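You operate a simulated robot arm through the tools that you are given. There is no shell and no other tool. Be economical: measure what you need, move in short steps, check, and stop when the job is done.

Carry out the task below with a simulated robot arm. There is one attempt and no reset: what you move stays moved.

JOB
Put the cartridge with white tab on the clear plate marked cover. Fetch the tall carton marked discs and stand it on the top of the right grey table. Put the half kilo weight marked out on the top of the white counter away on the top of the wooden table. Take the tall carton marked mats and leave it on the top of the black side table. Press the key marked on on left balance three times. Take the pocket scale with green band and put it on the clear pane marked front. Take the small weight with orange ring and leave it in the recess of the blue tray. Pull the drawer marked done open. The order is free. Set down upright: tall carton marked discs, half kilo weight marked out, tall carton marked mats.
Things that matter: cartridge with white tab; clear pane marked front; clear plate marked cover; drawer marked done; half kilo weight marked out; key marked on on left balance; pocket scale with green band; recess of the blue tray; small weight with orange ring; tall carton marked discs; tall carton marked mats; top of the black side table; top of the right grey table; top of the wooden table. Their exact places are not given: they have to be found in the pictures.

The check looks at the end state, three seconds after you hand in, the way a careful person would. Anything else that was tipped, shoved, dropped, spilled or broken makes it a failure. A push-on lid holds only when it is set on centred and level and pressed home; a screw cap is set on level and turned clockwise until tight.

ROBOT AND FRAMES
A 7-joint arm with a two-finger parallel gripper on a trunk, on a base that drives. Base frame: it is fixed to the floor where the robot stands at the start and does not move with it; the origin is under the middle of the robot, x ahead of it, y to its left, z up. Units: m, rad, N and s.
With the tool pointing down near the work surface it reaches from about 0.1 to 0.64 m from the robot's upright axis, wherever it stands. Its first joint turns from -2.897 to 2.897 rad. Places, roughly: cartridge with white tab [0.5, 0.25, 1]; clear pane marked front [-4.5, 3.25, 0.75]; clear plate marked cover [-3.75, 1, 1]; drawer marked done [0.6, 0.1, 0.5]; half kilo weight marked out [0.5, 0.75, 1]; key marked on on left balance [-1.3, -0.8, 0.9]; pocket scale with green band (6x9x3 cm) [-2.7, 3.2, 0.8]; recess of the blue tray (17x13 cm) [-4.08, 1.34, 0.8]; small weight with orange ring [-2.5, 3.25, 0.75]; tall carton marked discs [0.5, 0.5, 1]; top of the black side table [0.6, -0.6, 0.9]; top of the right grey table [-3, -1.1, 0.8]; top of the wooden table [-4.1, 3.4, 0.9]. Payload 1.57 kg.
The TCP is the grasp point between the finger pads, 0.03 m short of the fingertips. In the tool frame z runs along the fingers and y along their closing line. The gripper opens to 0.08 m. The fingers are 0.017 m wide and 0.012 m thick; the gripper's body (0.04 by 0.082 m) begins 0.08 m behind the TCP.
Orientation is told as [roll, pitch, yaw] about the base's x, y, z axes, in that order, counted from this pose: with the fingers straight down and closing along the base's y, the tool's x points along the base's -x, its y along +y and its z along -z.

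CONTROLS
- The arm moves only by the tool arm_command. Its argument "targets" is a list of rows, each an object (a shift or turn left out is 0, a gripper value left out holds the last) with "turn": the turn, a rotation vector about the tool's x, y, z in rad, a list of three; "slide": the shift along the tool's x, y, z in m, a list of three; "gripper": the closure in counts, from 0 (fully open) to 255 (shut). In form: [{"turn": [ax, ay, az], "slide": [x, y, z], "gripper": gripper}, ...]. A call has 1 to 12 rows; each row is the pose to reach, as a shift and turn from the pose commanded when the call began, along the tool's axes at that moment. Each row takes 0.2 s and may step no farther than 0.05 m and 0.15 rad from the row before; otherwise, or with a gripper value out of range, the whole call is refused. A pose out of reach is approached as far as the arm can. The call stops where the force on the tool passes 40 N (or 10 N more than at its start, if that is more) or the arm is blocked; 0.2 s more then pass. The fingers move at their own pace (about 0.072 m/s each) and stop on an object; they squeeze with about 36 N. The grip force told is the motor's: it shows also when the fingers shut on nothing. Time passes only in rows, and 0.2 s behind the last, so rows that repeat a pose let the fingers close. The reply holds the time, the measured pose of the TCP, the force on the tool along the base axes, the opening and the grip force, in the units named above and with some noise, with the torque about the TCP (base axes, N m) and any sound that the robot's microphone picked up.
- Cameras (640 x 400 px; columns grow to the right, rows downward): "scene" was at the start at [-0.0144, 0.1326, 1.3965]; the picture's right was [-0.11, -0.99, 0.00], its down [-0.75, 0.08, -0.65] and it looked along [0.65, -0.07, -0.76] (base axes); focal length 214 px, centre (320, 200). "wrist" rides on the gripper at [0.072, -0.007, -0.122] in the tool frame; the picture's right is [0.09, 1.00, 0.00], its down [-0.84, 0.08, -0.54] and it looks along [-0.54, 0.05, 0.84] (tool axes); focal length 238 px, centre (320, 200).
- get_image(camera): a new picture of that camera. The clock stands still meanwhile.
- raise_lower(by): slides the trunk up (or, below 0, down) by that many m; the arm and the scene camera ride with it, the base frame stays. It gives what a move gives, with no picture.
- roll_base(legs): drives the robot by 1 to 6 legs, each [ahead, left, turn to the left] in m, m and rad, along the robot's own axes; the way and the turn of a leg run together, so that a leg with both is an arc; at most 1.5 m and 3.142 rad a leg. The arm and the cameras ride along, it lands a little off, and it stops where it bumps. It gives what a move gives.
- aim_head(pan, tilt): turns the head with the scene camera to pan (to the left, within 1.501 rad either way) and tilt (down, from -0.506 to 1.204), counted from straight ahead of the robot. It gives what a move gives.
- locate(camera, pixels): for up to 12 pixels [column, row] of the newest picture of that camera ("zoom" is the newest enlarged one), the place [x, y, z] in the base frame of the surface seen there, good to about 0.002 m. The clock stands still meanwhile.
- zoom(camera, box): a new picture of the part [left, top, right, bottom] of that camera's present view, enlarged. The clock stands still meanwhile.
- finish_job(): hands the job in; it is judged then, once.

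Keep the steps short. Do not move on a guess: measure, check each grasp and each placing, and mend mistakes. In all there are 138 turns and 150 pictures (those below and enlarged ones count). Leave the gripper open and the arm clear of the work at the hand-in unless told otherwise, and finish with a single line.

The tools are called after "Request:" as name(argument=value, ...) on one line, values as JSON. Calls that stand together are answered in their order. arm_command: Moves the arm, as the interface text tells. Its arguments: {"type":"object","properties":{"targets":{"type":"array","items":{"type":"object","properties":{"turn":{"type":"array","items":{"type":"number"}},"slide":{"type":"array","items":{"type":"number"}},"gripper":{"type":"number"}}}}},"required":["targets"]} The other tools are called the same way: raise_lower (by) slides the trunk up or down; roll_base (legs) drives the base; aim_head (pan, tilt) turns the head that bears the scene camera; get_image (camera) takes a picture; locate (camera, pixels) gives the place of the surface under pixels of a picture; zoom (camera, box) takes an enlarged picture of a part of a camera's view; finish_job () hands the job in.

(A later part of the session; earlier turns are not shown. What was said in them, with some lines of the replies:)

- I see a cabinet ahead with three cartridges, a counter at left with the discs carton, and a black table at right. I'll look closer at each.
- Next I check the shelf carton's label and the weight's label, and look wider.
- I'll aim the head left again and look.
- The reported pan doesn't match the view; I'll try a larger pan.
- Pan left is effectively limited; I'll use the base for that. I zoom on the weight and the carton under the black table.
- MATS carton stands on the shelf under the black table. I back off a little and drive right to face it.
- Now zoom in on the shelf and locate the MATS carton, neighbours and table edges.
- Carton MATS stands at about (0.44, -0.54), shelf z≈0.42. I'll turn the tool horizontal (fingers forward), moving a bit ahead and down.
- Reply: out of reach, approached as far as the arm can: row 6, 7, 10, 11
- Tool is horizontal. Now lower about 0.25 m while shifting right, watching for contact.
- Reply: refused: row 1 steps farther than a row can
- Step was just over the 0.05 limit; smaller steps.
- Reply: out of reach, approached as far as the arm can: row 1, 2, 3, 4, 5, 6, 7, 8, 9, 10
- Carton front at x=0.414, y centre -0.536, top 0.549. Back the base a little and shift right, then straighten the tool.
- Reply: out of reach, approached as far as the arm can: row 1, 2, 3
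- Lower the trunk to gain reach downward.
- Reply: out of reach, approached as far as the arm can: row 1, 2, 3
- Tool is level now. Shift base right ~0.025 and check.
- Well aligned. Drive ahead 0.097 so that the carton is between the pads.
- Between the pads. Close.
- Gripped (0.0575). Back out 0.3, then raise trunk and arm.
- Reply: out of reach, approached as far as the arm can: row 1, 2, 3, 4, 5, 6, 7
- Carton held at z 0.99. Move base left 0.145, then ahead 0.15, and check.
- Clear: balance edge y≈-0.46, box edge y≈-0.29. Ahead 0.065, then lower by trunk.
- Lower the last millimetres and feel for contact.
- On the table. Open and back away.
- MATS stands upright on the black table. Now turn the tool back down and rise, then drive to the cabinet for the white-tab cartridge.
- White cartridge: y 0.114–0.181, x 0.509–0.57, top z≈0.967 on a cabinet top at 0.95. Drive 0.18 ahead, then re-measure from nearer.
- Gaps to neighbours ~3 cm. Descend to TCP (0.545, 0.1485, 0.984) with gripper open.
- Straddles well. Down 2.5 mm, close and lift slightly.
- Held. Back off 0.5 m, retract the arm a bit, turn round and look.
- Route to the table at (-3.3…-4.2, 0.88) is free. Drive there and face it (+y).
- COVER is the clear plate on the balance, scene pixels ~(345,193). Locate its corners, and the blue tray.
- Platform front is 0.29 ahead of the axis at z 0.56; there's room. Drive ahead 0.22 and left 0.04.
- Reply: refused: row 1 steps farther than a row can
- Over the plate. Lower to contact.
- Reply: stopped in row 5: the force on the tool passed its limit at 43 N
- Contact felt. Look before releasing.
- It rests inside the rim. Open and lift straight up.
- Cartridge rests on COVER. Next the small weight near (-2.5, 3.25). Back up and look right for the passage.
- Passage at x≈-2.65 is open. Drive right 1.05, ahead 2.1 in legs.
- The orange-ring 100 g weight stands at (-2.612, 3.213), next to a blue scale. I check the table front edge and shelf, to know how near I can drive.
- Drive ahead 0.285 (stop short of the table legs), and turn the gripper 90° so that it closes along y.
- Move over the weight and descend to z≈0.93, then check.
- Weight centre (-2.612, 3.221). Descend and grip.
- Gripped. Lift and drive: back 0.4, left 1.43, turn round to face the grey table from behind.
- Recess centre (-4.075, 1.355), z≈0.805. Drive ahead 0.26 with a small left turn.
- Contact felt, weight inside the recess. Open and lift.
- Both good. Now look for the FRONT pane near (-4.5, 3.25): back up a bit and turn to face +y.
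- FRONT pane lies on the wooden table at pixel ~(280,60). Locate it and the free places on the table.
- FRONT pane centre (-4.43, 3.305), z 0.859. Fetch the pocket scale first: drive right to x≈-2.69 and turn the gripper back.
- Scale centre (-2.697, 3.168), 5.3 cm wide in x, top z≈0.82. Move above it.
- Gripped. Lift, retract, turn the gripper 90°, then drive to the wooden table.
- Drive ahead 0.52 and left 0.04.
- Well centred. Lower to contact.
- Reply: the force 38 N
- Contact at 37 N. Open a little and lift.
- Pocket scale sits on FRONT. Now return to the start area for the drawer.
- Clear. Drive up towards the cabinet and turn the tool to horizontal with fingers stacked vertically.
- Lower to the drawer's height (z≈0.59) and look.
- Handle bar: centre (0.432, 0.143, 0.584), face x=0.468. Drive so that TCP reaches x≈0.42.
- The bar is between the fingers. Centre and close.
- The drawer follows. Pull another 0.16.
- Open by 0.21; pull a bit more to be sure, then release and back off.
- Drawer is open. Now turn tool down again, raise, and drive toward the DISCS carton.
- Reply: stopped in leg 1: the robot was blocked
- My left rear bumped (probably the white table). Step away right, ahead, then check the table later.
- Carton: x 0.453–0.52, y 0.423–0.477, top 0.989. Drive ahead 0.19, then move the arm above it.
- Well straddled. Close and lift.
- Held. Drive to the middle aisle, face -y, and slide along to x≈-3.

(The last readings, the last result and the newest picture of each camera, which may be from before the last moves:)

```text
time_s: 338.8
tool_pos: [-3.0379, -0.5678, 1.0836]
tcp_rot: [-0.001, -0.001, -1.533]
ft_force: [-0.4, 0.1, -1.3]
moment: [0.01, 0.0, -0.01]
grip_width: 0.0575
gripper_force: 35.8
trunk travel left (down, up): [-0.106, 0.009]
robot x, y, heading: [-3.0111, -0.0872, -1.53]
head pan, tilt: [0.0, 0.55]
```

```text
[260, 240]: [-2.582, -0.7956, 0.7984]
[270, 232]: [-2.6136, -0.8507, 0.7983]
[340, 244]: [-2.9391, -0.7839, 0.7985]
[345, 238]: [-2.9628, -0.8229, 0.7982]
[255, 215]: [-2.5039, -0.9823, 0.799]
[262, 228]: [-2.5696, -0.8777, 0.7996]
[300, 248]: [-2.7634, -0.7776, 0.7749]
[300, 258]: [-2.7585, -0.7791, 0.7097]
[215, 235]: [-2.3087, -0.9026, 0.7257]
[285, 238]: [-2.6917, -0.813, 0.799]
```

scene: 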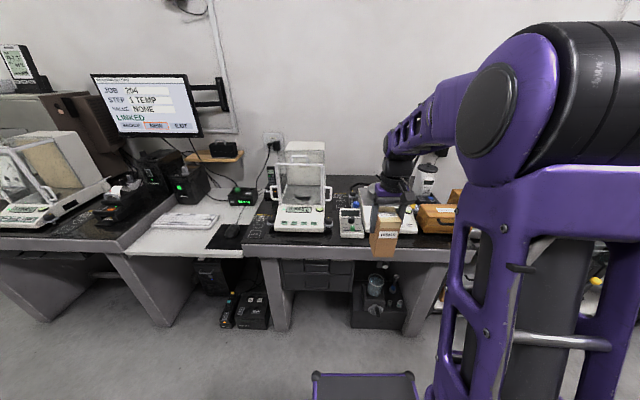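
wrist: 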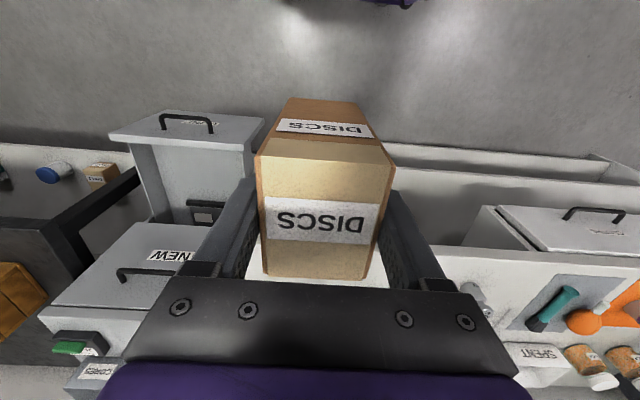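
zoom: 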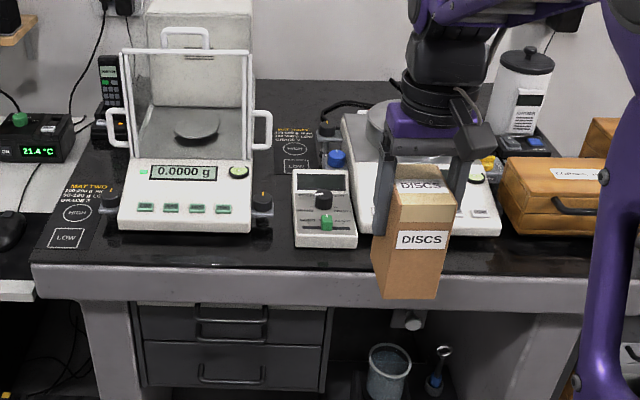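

The table's front-left corner (around x -2.55, y -0.86) is free. Drive left 0.5 and a bit ahead to see it near.

Request:
roll_base(legs=[[0, 0, -0.04], [0, 0.5, 0], [0.15, 0, 0]])

Request:
aim_head(pan=0.0, tilt=0.85)

Request:
get_image(camera="scene")

Request:
get_image(camera="wrist")

```text
time_s: 345.4
tool_pos: [-2.5579, -0.7168, 1.082]
tcp_rot: [0.001, 0.0, -1.574]
ft_force: [-0.4, -0.6, -1.9]
moment: [0.0, -0.02, 0.03]
grip_width: 0.0573
gripper_force: 35.9
trunk travel left (down, up): [-0.106, 0.009]
robot x, y, heading: [-2.5147, -0.2412, -1.563]
head pan, tilt: [0.0, 0.55]
```

```text
time_s: 346.2
tool_pos: [-2.5587, -0.7165, 1.0824]
tcp_rot: [-0.002, 0.0, -1.574]
ft_force: [-0.5, -0.4, -1.1]
moment: [0.0, 0.02, 0.03]
grip_width: 0.0575
gripper_force: 35.9
trunk travel left (down, up): [-0.106, 0.009]
robot x, y, heading: [-2.5109, -0.238, -1.574]
head pan, tilt: [0.0, 0.85]
```

```text
47 pictures are left
```

scene: 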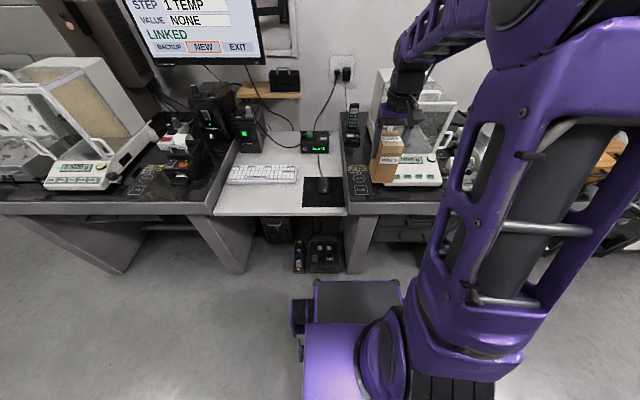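

```text
46 pictures are left
```

wrist: 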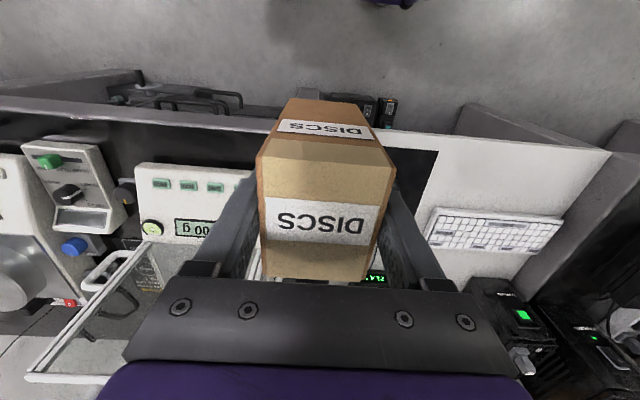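

Request:
zoom(camera="scene", box=[320, 130, 448, 230])

Request:
locate(camera="zoom", pixels=[[170, 250], [190, 300], [150, 180], [260, 310], [140, 300], [330, 270], [600, 270], [180, 340], [230, 320]])

```text
4.00 times, centred on (384, 180) of scene
```

zoom: 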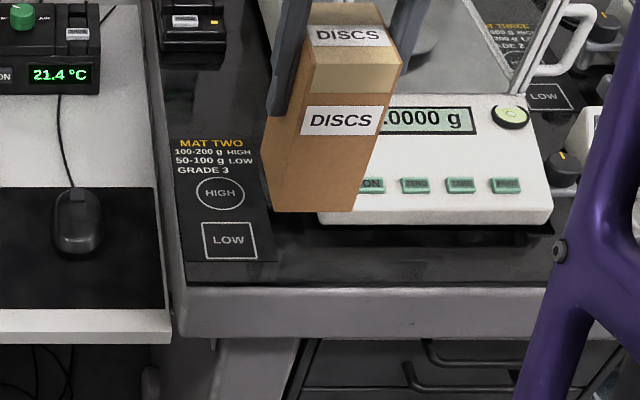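

```text
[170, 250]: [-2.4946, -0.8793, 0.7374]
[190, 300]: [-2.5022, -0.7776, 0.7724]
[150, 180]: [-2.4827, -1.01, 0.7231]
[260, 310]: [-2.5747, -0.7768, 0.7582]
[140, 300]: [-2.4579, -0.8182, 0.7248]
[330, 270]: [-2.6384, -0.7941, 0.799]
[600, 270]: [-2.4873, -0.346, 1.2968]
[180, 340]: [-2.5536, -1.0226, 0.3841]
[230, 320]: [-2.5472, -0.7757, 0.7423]
```

Spot: centre (-2.553, -0.868); table left edge -2.497, balance left ≈-2.64. Drive ahead 0.1 and lower with the arm.

Request:
roll_base(legs=[[0.1, 0.003, 0]])

Request:
arm_command(targets=[{"slide": [-0.02, 0, 0.03]}, {"slide": [-0.04, 0, 0.06]}, {"slide": [-0.05, 0, 0.1]}, {"slide": [-0.05, 0, 0.14]}, {"slide": [-0.05, 0, 0.165]}])

Request:
get_image(camera="wrist")

Request:
zoom(camera="scene", box=[300, 130, 428, 230])

```text
time_s: 347.4
tool_pos: [-2.5537, -0.8161, 1.0825]
tcp_rot: [0.0, 0.0, -1.57]
ft_force: [0.4, 0.1, -0.5]
moment: [0.02, 0.02, 0.02]
grip_width: 0.0576
gripper_force: 36.0
trunk travel left (down, up): [-0.106, 0.009]
robot x, y, heading: [-2.5106, -0.3415, -1.568]
head pan, tilt: [0.0, 0.85]
```

```text
time_s: 348.6
tool_pos: [-2.5558, -0.8662, 0.918]
tcp_rot: [0.0, -0.001, -1.57]
ft_force: [0.0, 0.2, -1.1]
moment: [0.0, -0.04, -0.02]
grip_width: 0.0574
gripper_force: 36.2
trunk travel left (down, up): [-0.106, 0.009]
robot x, y, heading: [-2.5127, -0.3386, -1.561]
head pan, tilt: [0.0, 0.85]
```

```text
44 pictures are left
```

wrist: 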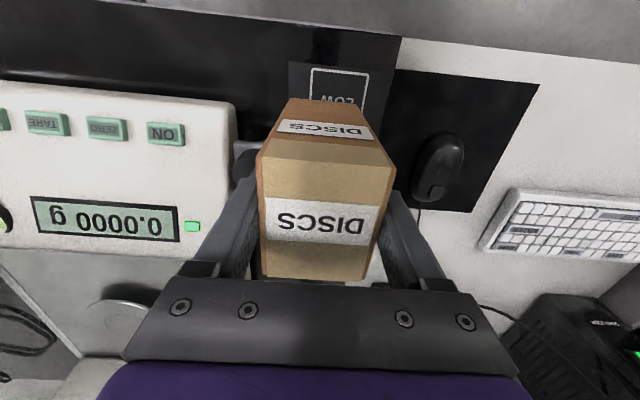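

```text
4.00 times, centred on (364, 180) of scene
```

zoom: 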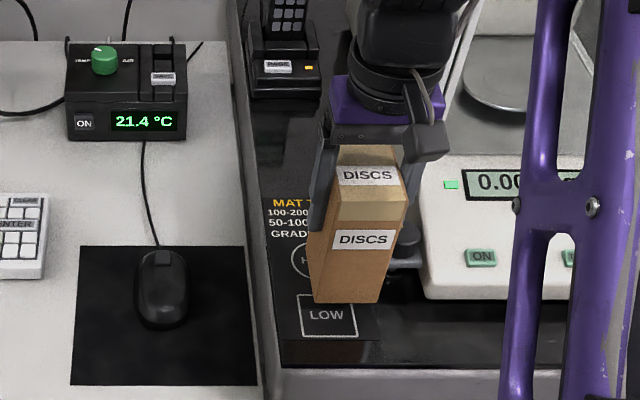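

Request:
locate(camera="wrist", pixels=[[240, 150], [250, 152], [245, 165], [236, 120], [262, 160]])

Request:
locate(camera="zoom", pixels=[[400, 250], [395, 262], [415, 235], [345, 300], [378, 300], [310, 290]])

```text
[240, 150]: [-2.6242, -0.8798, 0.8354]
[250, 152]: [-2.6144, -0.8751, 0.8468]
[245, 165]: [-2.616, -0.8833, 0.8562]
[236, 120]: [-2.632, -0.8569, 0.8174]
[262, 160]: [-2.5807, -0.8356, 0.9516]
```

```text
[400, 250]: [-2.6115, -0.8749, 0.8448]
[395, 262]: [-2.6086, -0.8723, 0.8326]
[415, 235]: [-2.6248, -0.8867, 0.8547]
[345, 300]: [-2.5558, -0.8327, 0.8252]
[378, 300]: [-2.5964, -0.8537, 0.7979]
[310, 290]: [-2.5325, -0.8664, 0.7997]
```

Knob gap is ~2 cm; shift 8 mm away from it and lower.

Request:
arm_command(targets=[{"slide": [0, 0.008, 0.005]}, {"slide": [0, 0.008, 0.014]}, {"slide": [0, 0.008, 0.019]}, {"slide": [0, 0.008, 0.022]}, {"slide": [0, 0.008, 0.024]}])

```text
time_s: 349.8
tool_pos: [-2.545, -0.8653, 0.8949]
tcp_rot: [0.0, 0.0, -1.57]
ft_force: [0.6, 1.9, 10.0]
moment: [0.47, -0.08, 0.0]
grip_width: 0.0576
gripper_force: 36.1
trunk travel left (down, up): [-0.106, 0.009]
robot x, y, heading: [-2.509, -0.3424, -1.569]
head pan, tilt: [0.0, 0.85]
```

Contact at 10 N. Open moderately and lift straight up.

Request:
arm_command(targets=[{"gripper": 35}, {"gripper": 35}, {"gripper": 35}, {"slide": [0, 0, -0.04], "gripper": 35}, {"slide": [0, 0, -0.085], "gripper": 35}, {"slide": [0, 0, -0.13], "gripper": 35}, {"slide": [0, 0, -0.175], "gripper": 35}, {"slide": [0.04, 0, -0.2], "gripper": 35}])

Request:
zoom(camera="scene", box=[300, 130, 428, 230])

```text
time_s: 351.6
tool_pos: [-2.5458, -0.8266, 1.095]
tcp_rot: [-0.001, 0.001, -1.569]
ft_force: [-0.3, -0.9, -0.6]
moment: [0.01, 0.0, 0.0]
grip_width: 0.0688
gripper_force: 0.1
trunk travel left (down, up): [-0.106, 0.009]
robot x, y, heading: [-2.514, -0.3388, -1.562]
head pan, tilt: [0.0, 0.85]
```

```text
4.00 times, centred on (364, 180) of scene
```

zoom: 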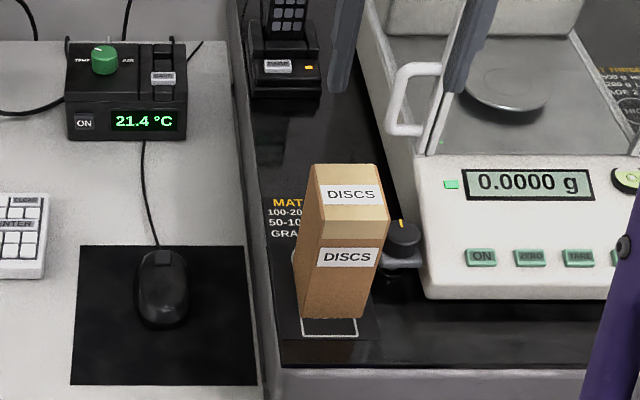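

DISCS stands upright. Next the left balance: back a little and slide left 1.2 m; close gripper for pressing.

Request:
roll_base(legs=[[-0.2, 0, 0], [0, 1.2, 0], [0.1, 0, 0]])

Request:
get_image(camera="scene")

Request:
get_image(camera="wrist")

```text
time_s: 365.2
tool_pos: [-1.3701, -0.7398, 1.0945]
tcp_rot: [0.0, 0.0, -1.596]
ft_force: [0.9, 0.0, 0.4]
moment: [-0.02, -0.01, 0.01]
grip_width: 0.0691
gripper_force: 0.2
trunk travel left (down, up): [-0.106, 0.009]
robot x, y, heading: [-1.3206, -0.2544, -1.596]
head pan, tilt: [0.0, 0.85]
```

```text
41 pictures are left
```

scene: 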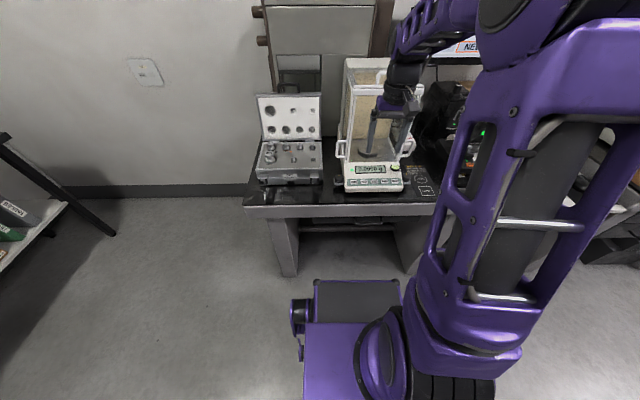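

```text
40 pictures are left
```

wrist: 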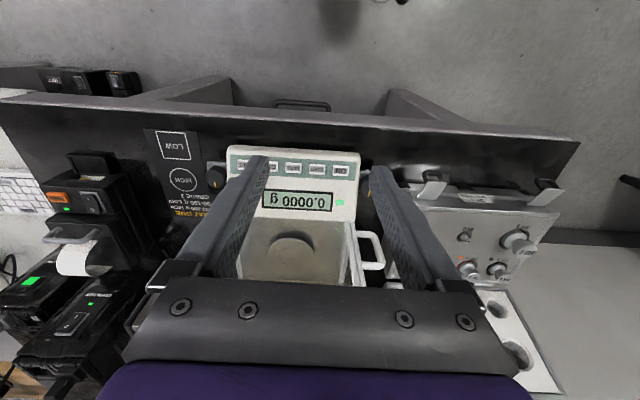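

Request:
zoom(camera="wrist", box=[220, 140, 372, 220])

Request:
zoom(camera="scene", box=[330, 150, 426, 210])

Request:
locate(camera="wrist", pixels=[[340, 170], [316, 170], [293, 168], [270, 166], [345, 178], [330, 155]])

```text
4.21 times, centred on (296, 180) of wrist
```

zoom: 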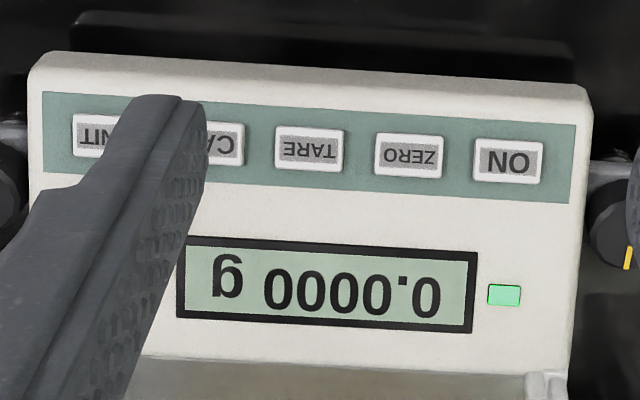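

```text
6.67 times, centred on (378, 180) of scene
```

zoom: 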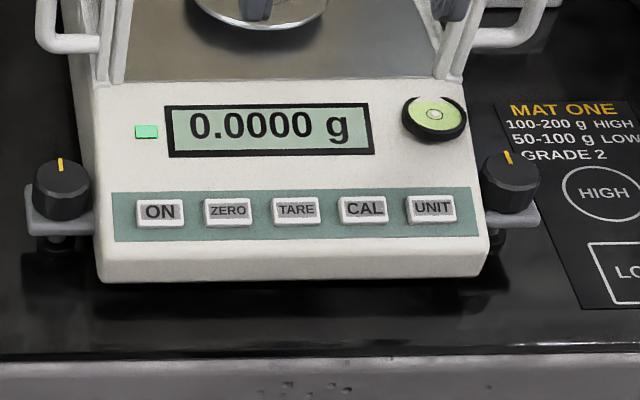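

```text
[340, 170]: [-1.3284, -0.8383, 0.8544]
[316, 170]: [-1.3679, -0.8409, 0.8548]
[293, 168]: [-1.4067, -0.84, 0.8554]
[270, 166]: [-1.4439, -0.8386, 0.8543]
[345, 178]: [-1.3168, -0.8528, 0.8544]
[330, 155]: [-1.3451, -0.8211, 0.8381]
```

ON key at (-1.327, -0.839, 0.8545). Close the gripper, go above it, tips ~1 cm over.

Request:
arm_command(targets=[{"turn": [0, 0, -0.025], "slide": [-0.02, 0.0095, 0.02], "gripper": 255}, {"turn": [0, 0, -0.025], "slide": [-0.04, 0.019, 0.05], "gripper": 255}, {"turn": [0, 0, -0.025], "slide": [-0.06, 0.0285, 0.09], "gripper": 255}, {"turn": [0, 0, -0.025], "slide": [-0.08, 0.038, 0.13], "gripper": 255}, {"turn": [0, 0, -0.025], "slide": [-0.098, 0.0455, 0.165], "gripper": 255}, {"turn": [0, 0, -0.025], "slide": [-0.098, 0.0455, 0.195], "gripper": 255}])

Request:
get_image(camera="wrist")

Request:
zoom(camera="scene", box=[330, 150, 426, 210])

```text
time_s: 366.6
tool_pos: [-1.3264, -0.8396, 0.8986]
tcp_rot: [-0.002, 0.001, -1.572]
ft_force: [0.4, -0.1, 0.4]
moment: [0.0, 0.03, 0.03]
grip_width: 0.0
gripper_force: 21.4
trunk travel left (down, up): [-0.106, 0.009]
robot x, y, heading: [-1.3222, -0.2503, -1.594]
head pan, tilt: [0.0, 0.85]
```

```text
37 pictures are left
```

wrist: 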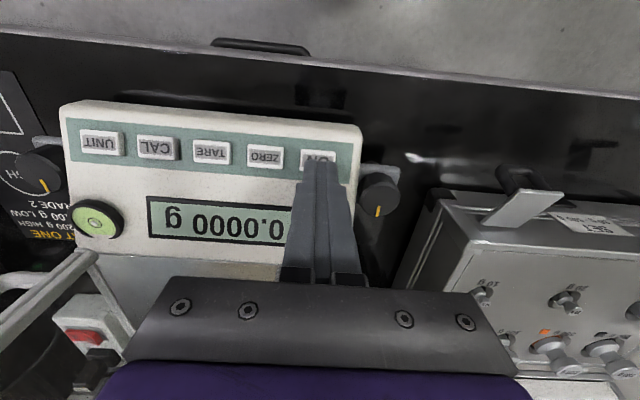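

```text
6.67 times, centred on (378, 180) of scene
```

zoom: 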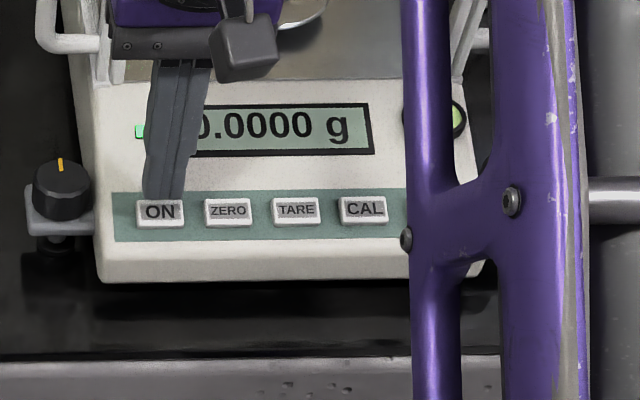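

Request:
locate(camera="wrist", pixels=[[304, 156], [334, 158], [265, 158], [318, 152], [318, 160], [265, 168], [265, 148]])

```text
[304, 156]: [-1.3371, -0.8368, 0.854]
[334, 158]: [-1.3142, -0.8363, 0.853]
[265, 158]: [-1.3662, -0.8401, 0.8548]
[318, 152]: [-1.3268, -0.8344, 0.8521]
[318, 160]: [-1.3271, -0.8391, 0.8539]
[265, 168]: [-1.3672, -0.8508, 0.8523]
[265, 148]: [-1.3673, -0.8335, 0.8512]
```

Aligned. First press, gently, then release.

Request:
arm_command(targets=[{"slide": [0, 0, 0.008]}, {"slide": [0, 0, 0.013]}, {"slide": [0, 0, 0.016]}, {"slide": [0, 0, 0.018]}])

```text
time_s: 367.6
tool_pos: [-1.3291, -0.8392, 0.8835]
tcp_rot: [0.0, -0.001, -1.571]
ft_force: [-0.8, -1.2, 7.9]
moment: [-0.11, 0.01, 0.0]
grip_width: 0.0
gripper_force: 21.5
trunk travel left (down, up): [-0.106, 0.009]
robot x, y, heading: [-1.3229, -0.2548, -1.598]
head pan, tilt: [0.0, 0.85]
heard: click
```

One click heard. Release and press a second time.

Request:
arm_command(targets=[{"slide": [0, 0, -0.006]}, {"slide": [0, 0, -0.012]}, {"slide": [0, 0, -0.012]}, {"slide": [0, 0, -0.012]}])

Request:
arm_command(targets=[{"slide": [0, 0, 0.005]}, {"slide": [0, 0, 0.009]}, {"slide": [0, 0, 0.011]}, {"slide": [0, 0, 0.0125]}])

Request:
arm_command(targets=[{"slide": [0, 0, -0.006]}, {"slide": [0, 0, -0.012]}, {"slide": [0, 0, -0.012]}, {"slide": [0, 0, -0.012]}])

```text
time_s: 368.6
tool_pos: [-1.3271, -0.8378, 0.8932]
tcp_rot: [0.0, -0.001, -1.571]
ft_force: [0.1, 0.5, -0.6]
moment: [-0.02, 0.02, -0.01]
grip_width: 0.0
gripper_force: 21.4
trunk travel left (down, up): [-0.106, 0.009]
robot x, y, heading: [-1.3215, -0.2573, -1.596]
head pan, tilt: [0.0, 0.85]
```

```text
time_s: 369.6
tool_pos: [-1.3256, -0.8383, 0.882]
tcp_rot: [0.0, 0.0, -1.571]
ft_force: [1.0, -0.3, 10.0]
moment: [-0.1, -0.03, -0.05]
grip_width: 0.0
gripper_force: 21.2
trunk travel left (down, up): [-0.106, 0.009]
robot x, y, heading: [-1.3232, -0.2548, -1.591]
head pan, tilt: [0.0, 0.85]
heard: click
```

```text
time_s: 370.6
tool_pos: [-1.3282, -0.8383, 0.8938]
tcp_rot: [0.001, 0.002, -1.571]
ft_force: [0.0, 0.5, 0.1]
moment: [0.0, 0.01, 0.02]
grip_width: 0.0
gripper_force: 21.7
trunk travel left (down, up): [-0.106, 0.009]
robot x, y, heading: [-1.3209, -0.2505, -1.596]
head pan, tilt: [0.0, 0.85]
```

Second click. Third press, then lift well away.

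Request:
arm_command(targets=[{"slide": [0, 0, 0.005]}, {"slide": [0, 0, 0.009]}, {"slide": [0, 0, 0.011]}, {"slide": [0, 0, 0.0125]}])

Request:
arm_command(targets=[{"slide": [0, 0, -0.02]}, {"slide": [0, 0, -0.06]}, {"slide": [0.02, 0, -0.1]}, {"slide": [0.05, 0, -0.14]}, {"slide": [0.08, 0, -0.18]}, {"slide": [0.1, 0, -0.21], "gripper": 0}, {"slide": [0.1, 0, -0.21], "gripper": 0}])

Request:
zoom(camera="scene", box=[330, 150, 426, 210])

```text
time_s: 371.6
tool_pos: [-1.3263, -0.8388, 0.8823]
tcp_rot: [0.001, -0.001, -1.571]
ft_force: [-1.0, -0.2, 7.6]
moment: [-0.09, 0.02, 0.0]
grip_width: 0.0
gripper_force: 21.0
trunk travel left (down, up): [-0.106, 0.009]
robot x, y, heading: [-1.3204, -0.2539, -1.593]
head pan, tilt: [0.0, 0.85]
heard: click
```

```text
time_s: 373.2
tool_pos: [-1.3291, -0.7372, 1.0916]
tcp_rot: [0.001, 0.003, -1.57]
ft_force: [-0.2, 0.1, 0.1]
moment: [0.03, -0.01, 0.0]
grip_width: 0.0799
gripper_force: 0.7
trunk travel left (down, up): [-0.106, 0.009]
robot x, y, heading: [-1.3214, -0.254, -1.59]
head pan, tilt: [0.0, 0.85]
```

```text
6.67 times, centred on (378, 180) of scene
```

zoom: 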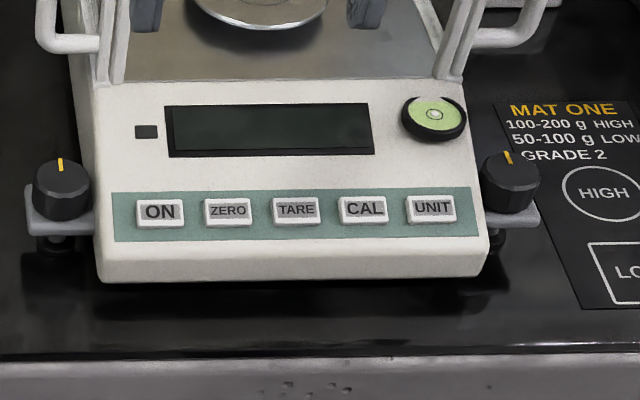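

Three clicks, display toggled. Now for the OUT weight: back off, turn to +x, drive near the counter.

Request:
roll_base(legs=[[-0.25, 0, 0], [0, 0, 1.585], [1.08, 0, 0], [0, 0.75, 0]])

Request:
get_image(camera="wrist")

Request:
get_image(camera="scene")

```text
time_s: 391.6
tool_pos: [0.277, 0.7297, 1.0926]
tcp_rot: [-0.001, 0.0, -0.013]
ft_force: [0.0, 0.1, 0.1]
moment: [0.0, 0.01, -0.02]
grip_width: 0.0801
gripper_force: 0.0
trunk travel left (down, up): [-0.106, 0.009]
robot x, y, heading: [-0.2061, 0.7419, -0.033]
head pan, tilt: [0.0, 0.85]
```

```text
34 pictures are left
```

wrist: 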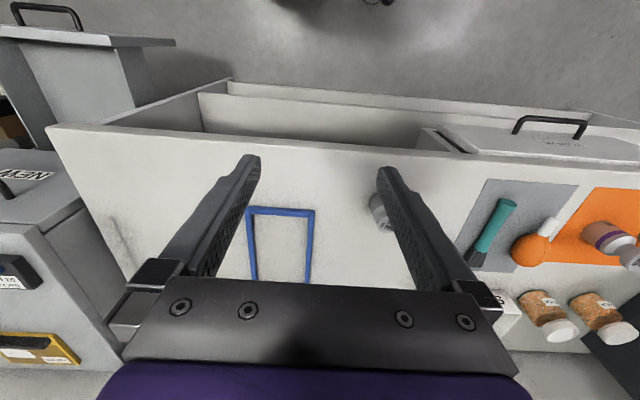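

```text
33 pictures are left
```

scene: 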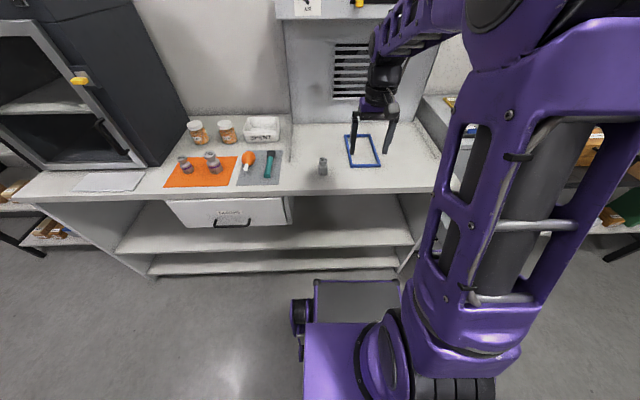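

Request:
locate(camera="scene", pixels=[[323, 158], [323, 170], [319, 172], [327, 172], [230, 215], [285, 220], [230, 222]])

Request:
zoom(camera="scene", box=[290, 140, 354, 180])

```text
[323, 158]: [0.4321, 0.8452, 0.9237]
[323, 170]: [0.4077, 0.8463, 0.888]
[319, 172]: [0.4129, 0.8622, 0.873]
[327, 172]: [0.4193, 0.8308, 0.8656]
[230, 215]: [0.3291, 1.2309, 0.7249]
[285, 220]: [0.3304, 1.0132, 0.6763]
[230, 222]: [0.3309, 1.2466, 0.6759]
```

```text
10.00 times, centred on (322, 160) of scene
```

zoom: 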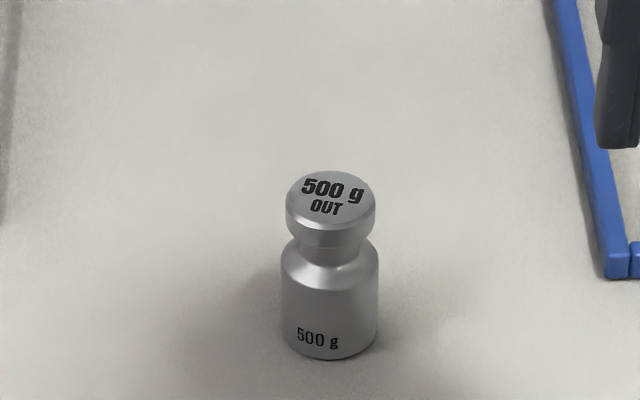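

Weight centre ≈(0.427, 0.846), top z 0.926. Drive ahead 0.1, left 0.1.

Request:
roll_base(legs=[[0.1, 0.1, 0.03]])

Request:
get_image(camera="wrist")

```text
time_s: 393.2
tool_pos: [0.3768, 0.8416, 1.0922]
tcp_rot: [-0.001, -0.001, 0.018]
ft_force: [-0.8, -0.3, -1.0]
moment: [0.0, -0.02, -0.01]
grip_width: 0.0804
gripper_force: 0.0
trunk travel left (down, up): [-0.106, 0.009]
robot x, y, heading: [-0.1079, 0.8426, -0.007]
head pan, tilt: [0.0, 0.85]
```

```text
31 pictures are left
```

wrist: 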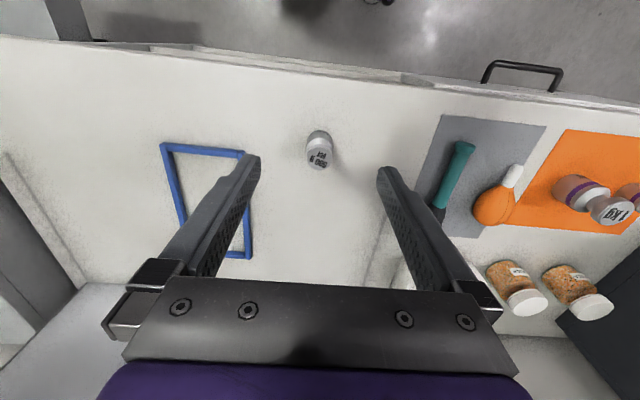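

Request:
locate(camera="wrist", pixels=[[319, 159], [309, 158], [331, 160], [319, 136], [308, 143], [330, 145], [319, 167]])

```text
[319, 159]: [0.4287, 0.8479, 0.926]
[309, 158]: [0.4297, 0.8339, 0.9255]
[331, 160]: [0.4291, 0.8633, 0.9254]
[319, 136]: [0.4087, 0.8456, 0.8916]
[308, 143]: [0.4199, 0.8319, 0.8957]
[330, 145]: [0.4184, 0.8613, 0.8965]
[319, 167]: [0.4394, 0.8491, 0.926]
```

Request:
arm_command(targets=[{"slide": [-0.02, 0.003, 0.03]}, {"slide": [-0.04, 0.006, 0.07]}, {"slide": [-0.05, 0.0065, 0.11]}, {"slide": [-0.05, 0.0065, 0.15]}, {"slide": [-0.05, 0.0065, 0.18]}, {"slide": [-0.05, 0.0065, 0.197]}])

Request:
get_image(camera="wrist")

```text
time_s: 394.6
tool_pos: [0.4245, 0.8506, 0.8943]
tcp_rot: [0.0, 0.0, 0.018]
ft_force: [0.2, -0.5, -0.7]
moment: [0.02, 0.03, 0.0]
grip_width: 0.0799
gripper_force: 0.1
trunk travel left (down, up): [-0.106, 0.009]
robot x, y, heading: [-0.1037, 0.8392, -0.008]
head pan, tilt: [0.0, 0.85]
```

```text
30 pictures are left
```

wrist: 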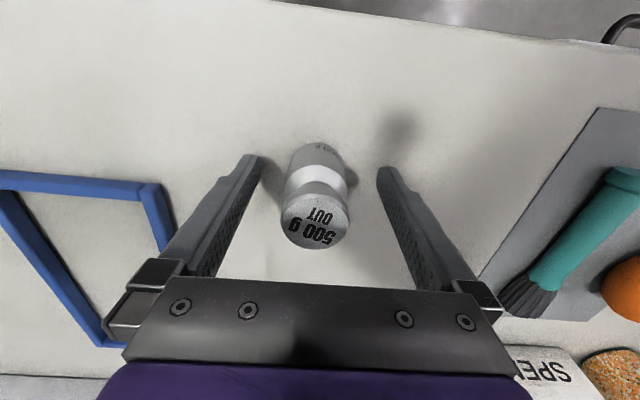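

Centred. Close and lift.

Request:
arm_command(targets=[{"gripper": 255}, {"gripper": 255}, {"gripper": 255}, {"gripper": 255}, {"slide": [0, 0, -0.03], "gripper": 255}, {"slide": [0, 0, -0.07], "gripper": 255}, {"slide": [0, 0, -0.11], "gripper": 255}, {"slide": [0.03, 0, -0.15], "gripper": 255}, {"slide": [0.06, 0, -0.18], "gripper": 255}])

Request:
get_image(camera="wrist")

```text
time_s: 396.6
tool_pos: [0.3681, 0.8496, 1.075]
tcp_rot: [0.001, 0.001, 0.016]
ft_force: [-0.1, -0.7, -5.1]
moment: [0.05, 0.01, 0.01]
grip_width: 0.0371
gripper_force: 35.9
trunk travel left (down, up): [-0.106, 0.009]
robot x, y, heading: [-0.1088, 0.8396, -0.005]
head pan, tilt: [0.0, 0.85]
```

```text
29 pictures are left
```

wrist: 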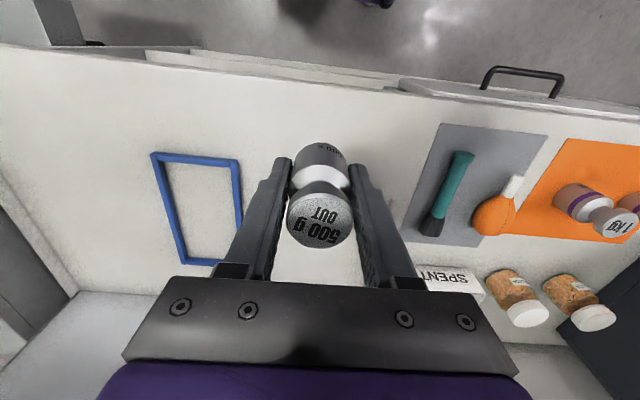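

Held firmly. Drive out to the aisle, turn round, and check the white table I bumped.

Request:
roll_base(legs=[[-0.13, 0, 0], [0, -0.82, 0], [-0.15, 0, 0], [0, 0, 3.12]])

Request:
aim_head(pan=-0.5, tilt=0.5)

Request:
get_image(camera="scene")

```text
time_s: 414.3
tool_pos: [-0.8633, -0.0035, 1.0756]
tcp_rot: [0.0, 0.002, -3.118]
ft_force: [1.1, -0.6, -5.4]
moment: [-0.01, -0.01, 0.0]
grip_width: 0.0372
gripper_force: 35.6
trunk travel left (down, up): [-0.106, 0.009]
robot x, y, heading: [-0.3834, 0.0103, -3.144]
head pan, tilt: [0.0, 0.85]
```

```text
time_s: 415.3
tool_pos: [-0.8621, -0.0034, 1.0748]
tcp_rot: [-0.002, 0.002, -3.117]
ft_force: [0.3, -0.6, -5.3]
moment: [0.03, -0.02, 0.0]
grip_width: 0.0371
gripper_force: 35.8
trunk travel left (down, up): [-0.106, 0.009]
robot x, y, heading: [-0.3855, 0.0112, -3.142]
head pan, tilt: [-0.499, 0.499]
```

```text
28 pictures are left
```

scene: 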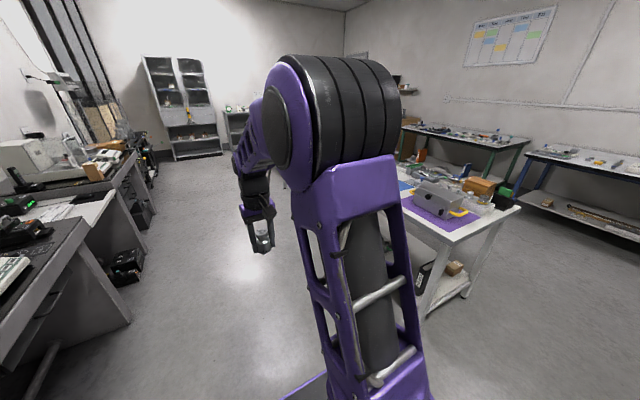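

Request:
zoom(camera="scene", box=[380, 150, 540, 300])

Request:
locate(camera="scene", pixels=[[452, 245], [520, 207], [428, 316], [410, 218]])

```text
2.67 times, centred on (460, 225) of scene
```

zoom: 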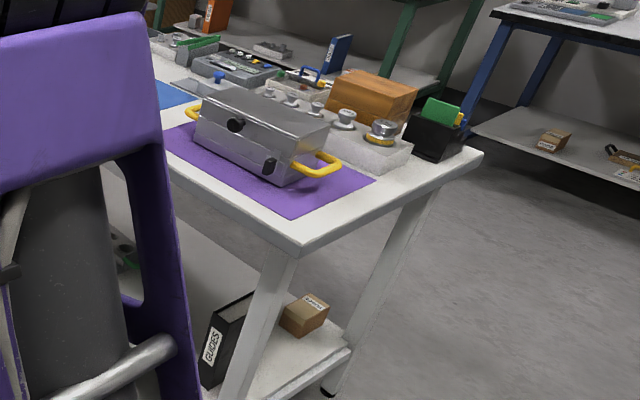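

```text
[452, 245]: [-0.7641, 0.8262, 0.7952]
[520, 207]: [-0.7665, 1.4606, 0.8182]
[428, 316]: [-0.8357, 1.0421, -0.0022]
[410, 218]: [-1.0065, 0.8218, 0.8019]
```

Table and its items look undisturbed. Drive on to the wooden table.

Request:
roll_base(legs=[[1.15, 0, 0], [1.15, 0, 0], [0, 0, -1.57], [1.1, 0, 0], [1.07, 0, 0], [0, 1.4, 0]])

Request:
aim_head(pan=0.0, tilt=0.8)

Request:
get_image(camera="scene")

```text
time_s: 453.9
tool_pos: [-4.124, 2.6408, 1.0747]
tcp_rot: [-0.001, 0.001, 1.594]
ft_force: [0.2, -0.2, -3.8]
moment: [0.0, 0.0, 0.01]
grip_width: 0.0369
gripper_force: 35.8
trunk travel left (down, up): [-0.106, 0.009]
robot x, y, heading: [-4.1116, 2.1652, 1.575]
head pan, tilt: [-0.499, 0.499]
```

```text
time_s: 454.9
tool_pos: [-4.1245, 2.64, 1.0758]
tcp_rot: [0.0, 0.001, 1.594]
ft_force: [-1.0, 0.4, -4.5]
moment: [-0.01, 0.03, 0.02]
grip_width: 0.0369
gripper_force: 35.9
trunk travel left (down, up): [-0.106, 0.009]
robot x, y, heading: [-4.1123, 2.1633, 1.571]
head pan, tilt: [0.0, 0.799]
```

```text
26 pictures are left
```

scene: 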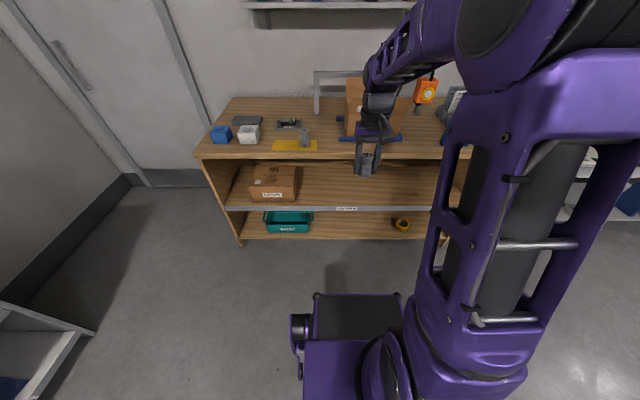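

Request:
zoom(camera="scene", box=[270, 90, 420, 170])

Request:
locate(camera="scene", pixels=[[328, 145], [325, 135], [325, 125], [341, 139], [318, 115], [305, 140], [317, 146], [338, 120]])

```text
4.27 times, centred on (345, 130) of scene
```

zoom: 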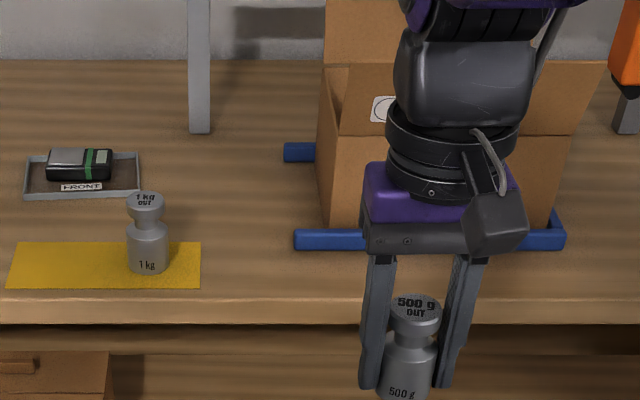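

```text
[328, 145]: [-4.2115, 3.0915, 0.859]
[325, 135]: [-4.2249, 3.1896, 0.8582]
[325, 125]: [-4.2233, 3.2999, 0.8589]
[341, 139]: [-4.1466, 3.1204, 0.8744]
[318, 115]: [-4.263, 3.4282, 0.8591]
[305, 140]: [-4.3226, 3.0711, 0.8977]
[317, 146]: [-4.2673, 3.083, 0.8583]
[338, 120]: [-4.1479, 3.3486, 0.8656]
```

Free spot (-4.22, 3.2). Drive ahead 0.5 and left 0.095.

Request:
roll_base(legs=[[0.49, 0.095, -0.02]])

```text
time_s: 457.8
tool_pos: [-4.2021, 3.1314, 1.0748]
tcp_rot: [-0.001, 0.003, 1.569]
ft_force: [0.1, -0.4, -4.4]
moment: [-0.03, 0.01, 0.02]
grip_width: 0.0369
gripper_force: 35.9
trunk travel left (down, up): [-0.106, 0.009]
robot x, y, heading: [-4.2029, 2.6516, 1.548]
head pan, tilt: [0.0, 0.799]
```

Request:
arm_command(targets=[{"slide": [-0.025, 0.006, 0.03]}, {"slide": [-0.05, 0.012, 0.06]}, {"slide": [-0.069, 0.018, 0.09]}, {"slide": [-0.069, 0.018, 0.125]}, {"slide": [-0.069, 0.018, 0.15]}, {"slide": [-0.069, 0.018, 0.168]}])

Request:
get_image(camera="wrist")

Request:
zoom(camera="scene", box=[260, 100, 410, 200])

```text
time_s: 459.2
tool_pos: [-4.2216, 3.1989, 0.9063]
tcp_rot: [0.001, 0.002, 1.571]
ft_force: [1.0, 0.0, -4.6]
moment: [0.0, 0.01, -0.01]
grip_width: 0.0369
gripper_force: 35.8
trunk travel left (down, up): [-0.106, 0.009]
robot x, y, heading: [-4.201, 2.6531, 1.552]
head pan, tilt: [0.0, 0.799]
```

```text
24 pictures are left
```

wrist: 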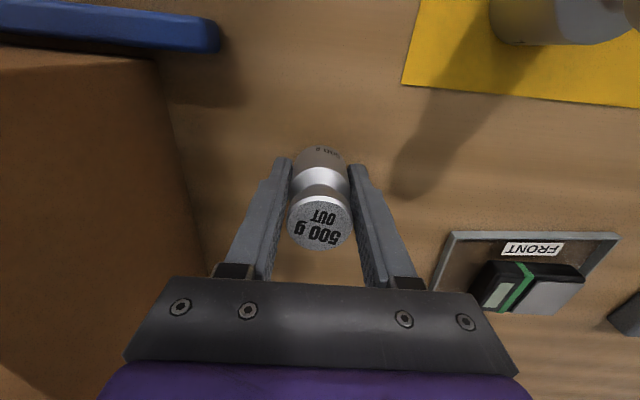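

```text
4.00 times, centred on (335, 150) of scene
```

zoom: 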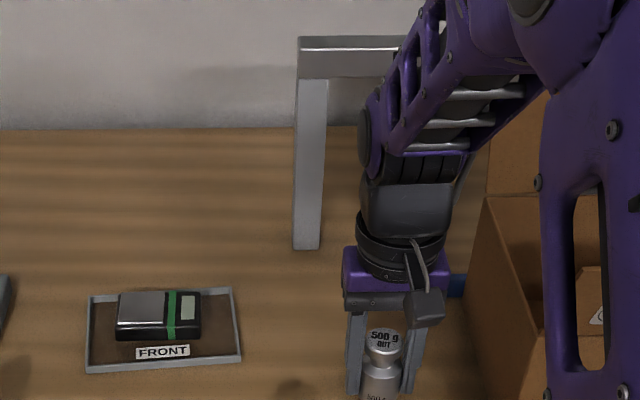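

Clear spot. Lower to contact.

Request:
arm_command(targets=[{"slide": [0, 0, 0.006]}, {"slide": [0, 0, 0.009]}, {"slide": [0, 0, 0.0115]}, {"slide": [0, 0, 0.013]}])

```text
time_s: 460.2
tool_pos: [-4.2206, 3.2002, 0.8964]
tcp_rot: [0.0, -0.003, 1.57]
ft_force: [-0.3, -2.6, 14.8]
moment: [-0.39, 0.02, 0.0]
grip_width: 0.0368
gripper_force: 36.1
trunk travel left (down, up): [-0.106, 0.009]
robot x, y, heading: [-4.2026, 2.6559, 1.551]
head pan, tilt: [0.0, 0.799]
```

Contact. Open partially and lift straight up.

Request:
arm_command(targets=[{"gripper": 85}, {"gripper": 85}, {"gripper": 85}, {"slide": [0, 0, -0.04], "gripper": 85}, {"slide": [0, 0, -0.085], "gripper": 85}, {"slide": [0, 0, -0.13], "gripper": 85}, {"slide": [0.04, 0, -0.16], "gripper": 0}, {"slide": [0.08, 0, -0.18], "gripper": 0}])

Request:
roll_base(legs=[[-0.4, 0, 0]])

Request:
zoom(camera="scene", box=[240, 90, 400, 190])

```text
time_s: 462.0
tool_pos: [-4.2217, 3.1208, 1.0758]
tcp_rot: [0.0, 0.002, 1.57]
ft_force: [-0.2, -0.3, 0.3]
moment: [-0.01, 0.03, -0.01]
grip_width: 0.0797
gripper_force: 0.2
trunk travel left (down, up): [-0.106, 0.009]
robot x, y, heading: [-4.2015, 2.6519, 1.545]
head pan, tilt: [0.0, 0.799]
```

```text
time_s: 464.5
tool_pos: [-4.2294, 2.7155, 1.0739]
tcp_rot: [0.002, 0.001, 1.565]
ft_force: [0.3, 0.3, 0.5]
moment: [0.01, 0.01, 0.0]
grip_width: 0.0804
gripper_force: 0.0
trunk travel left (down, up): [-0.106, 0.009]
robot x, y, heading: [-4.2156, 2.251, 1.54]
head pan, tilt: [0.0, 0.799]
```

```text
4.00 times, centred on (320, 140) of scene
```

zoom: 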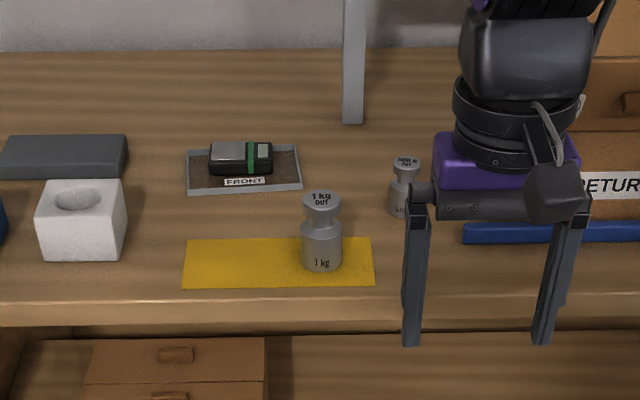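

All placements have been checked: gripper open, arm clear. Handing in.

Request:
finish_job()

```text
The job is handed in.
```

All eight tasks are done and handed in; the robot bumped the white table once on the way, and a later look showed nothing moved.
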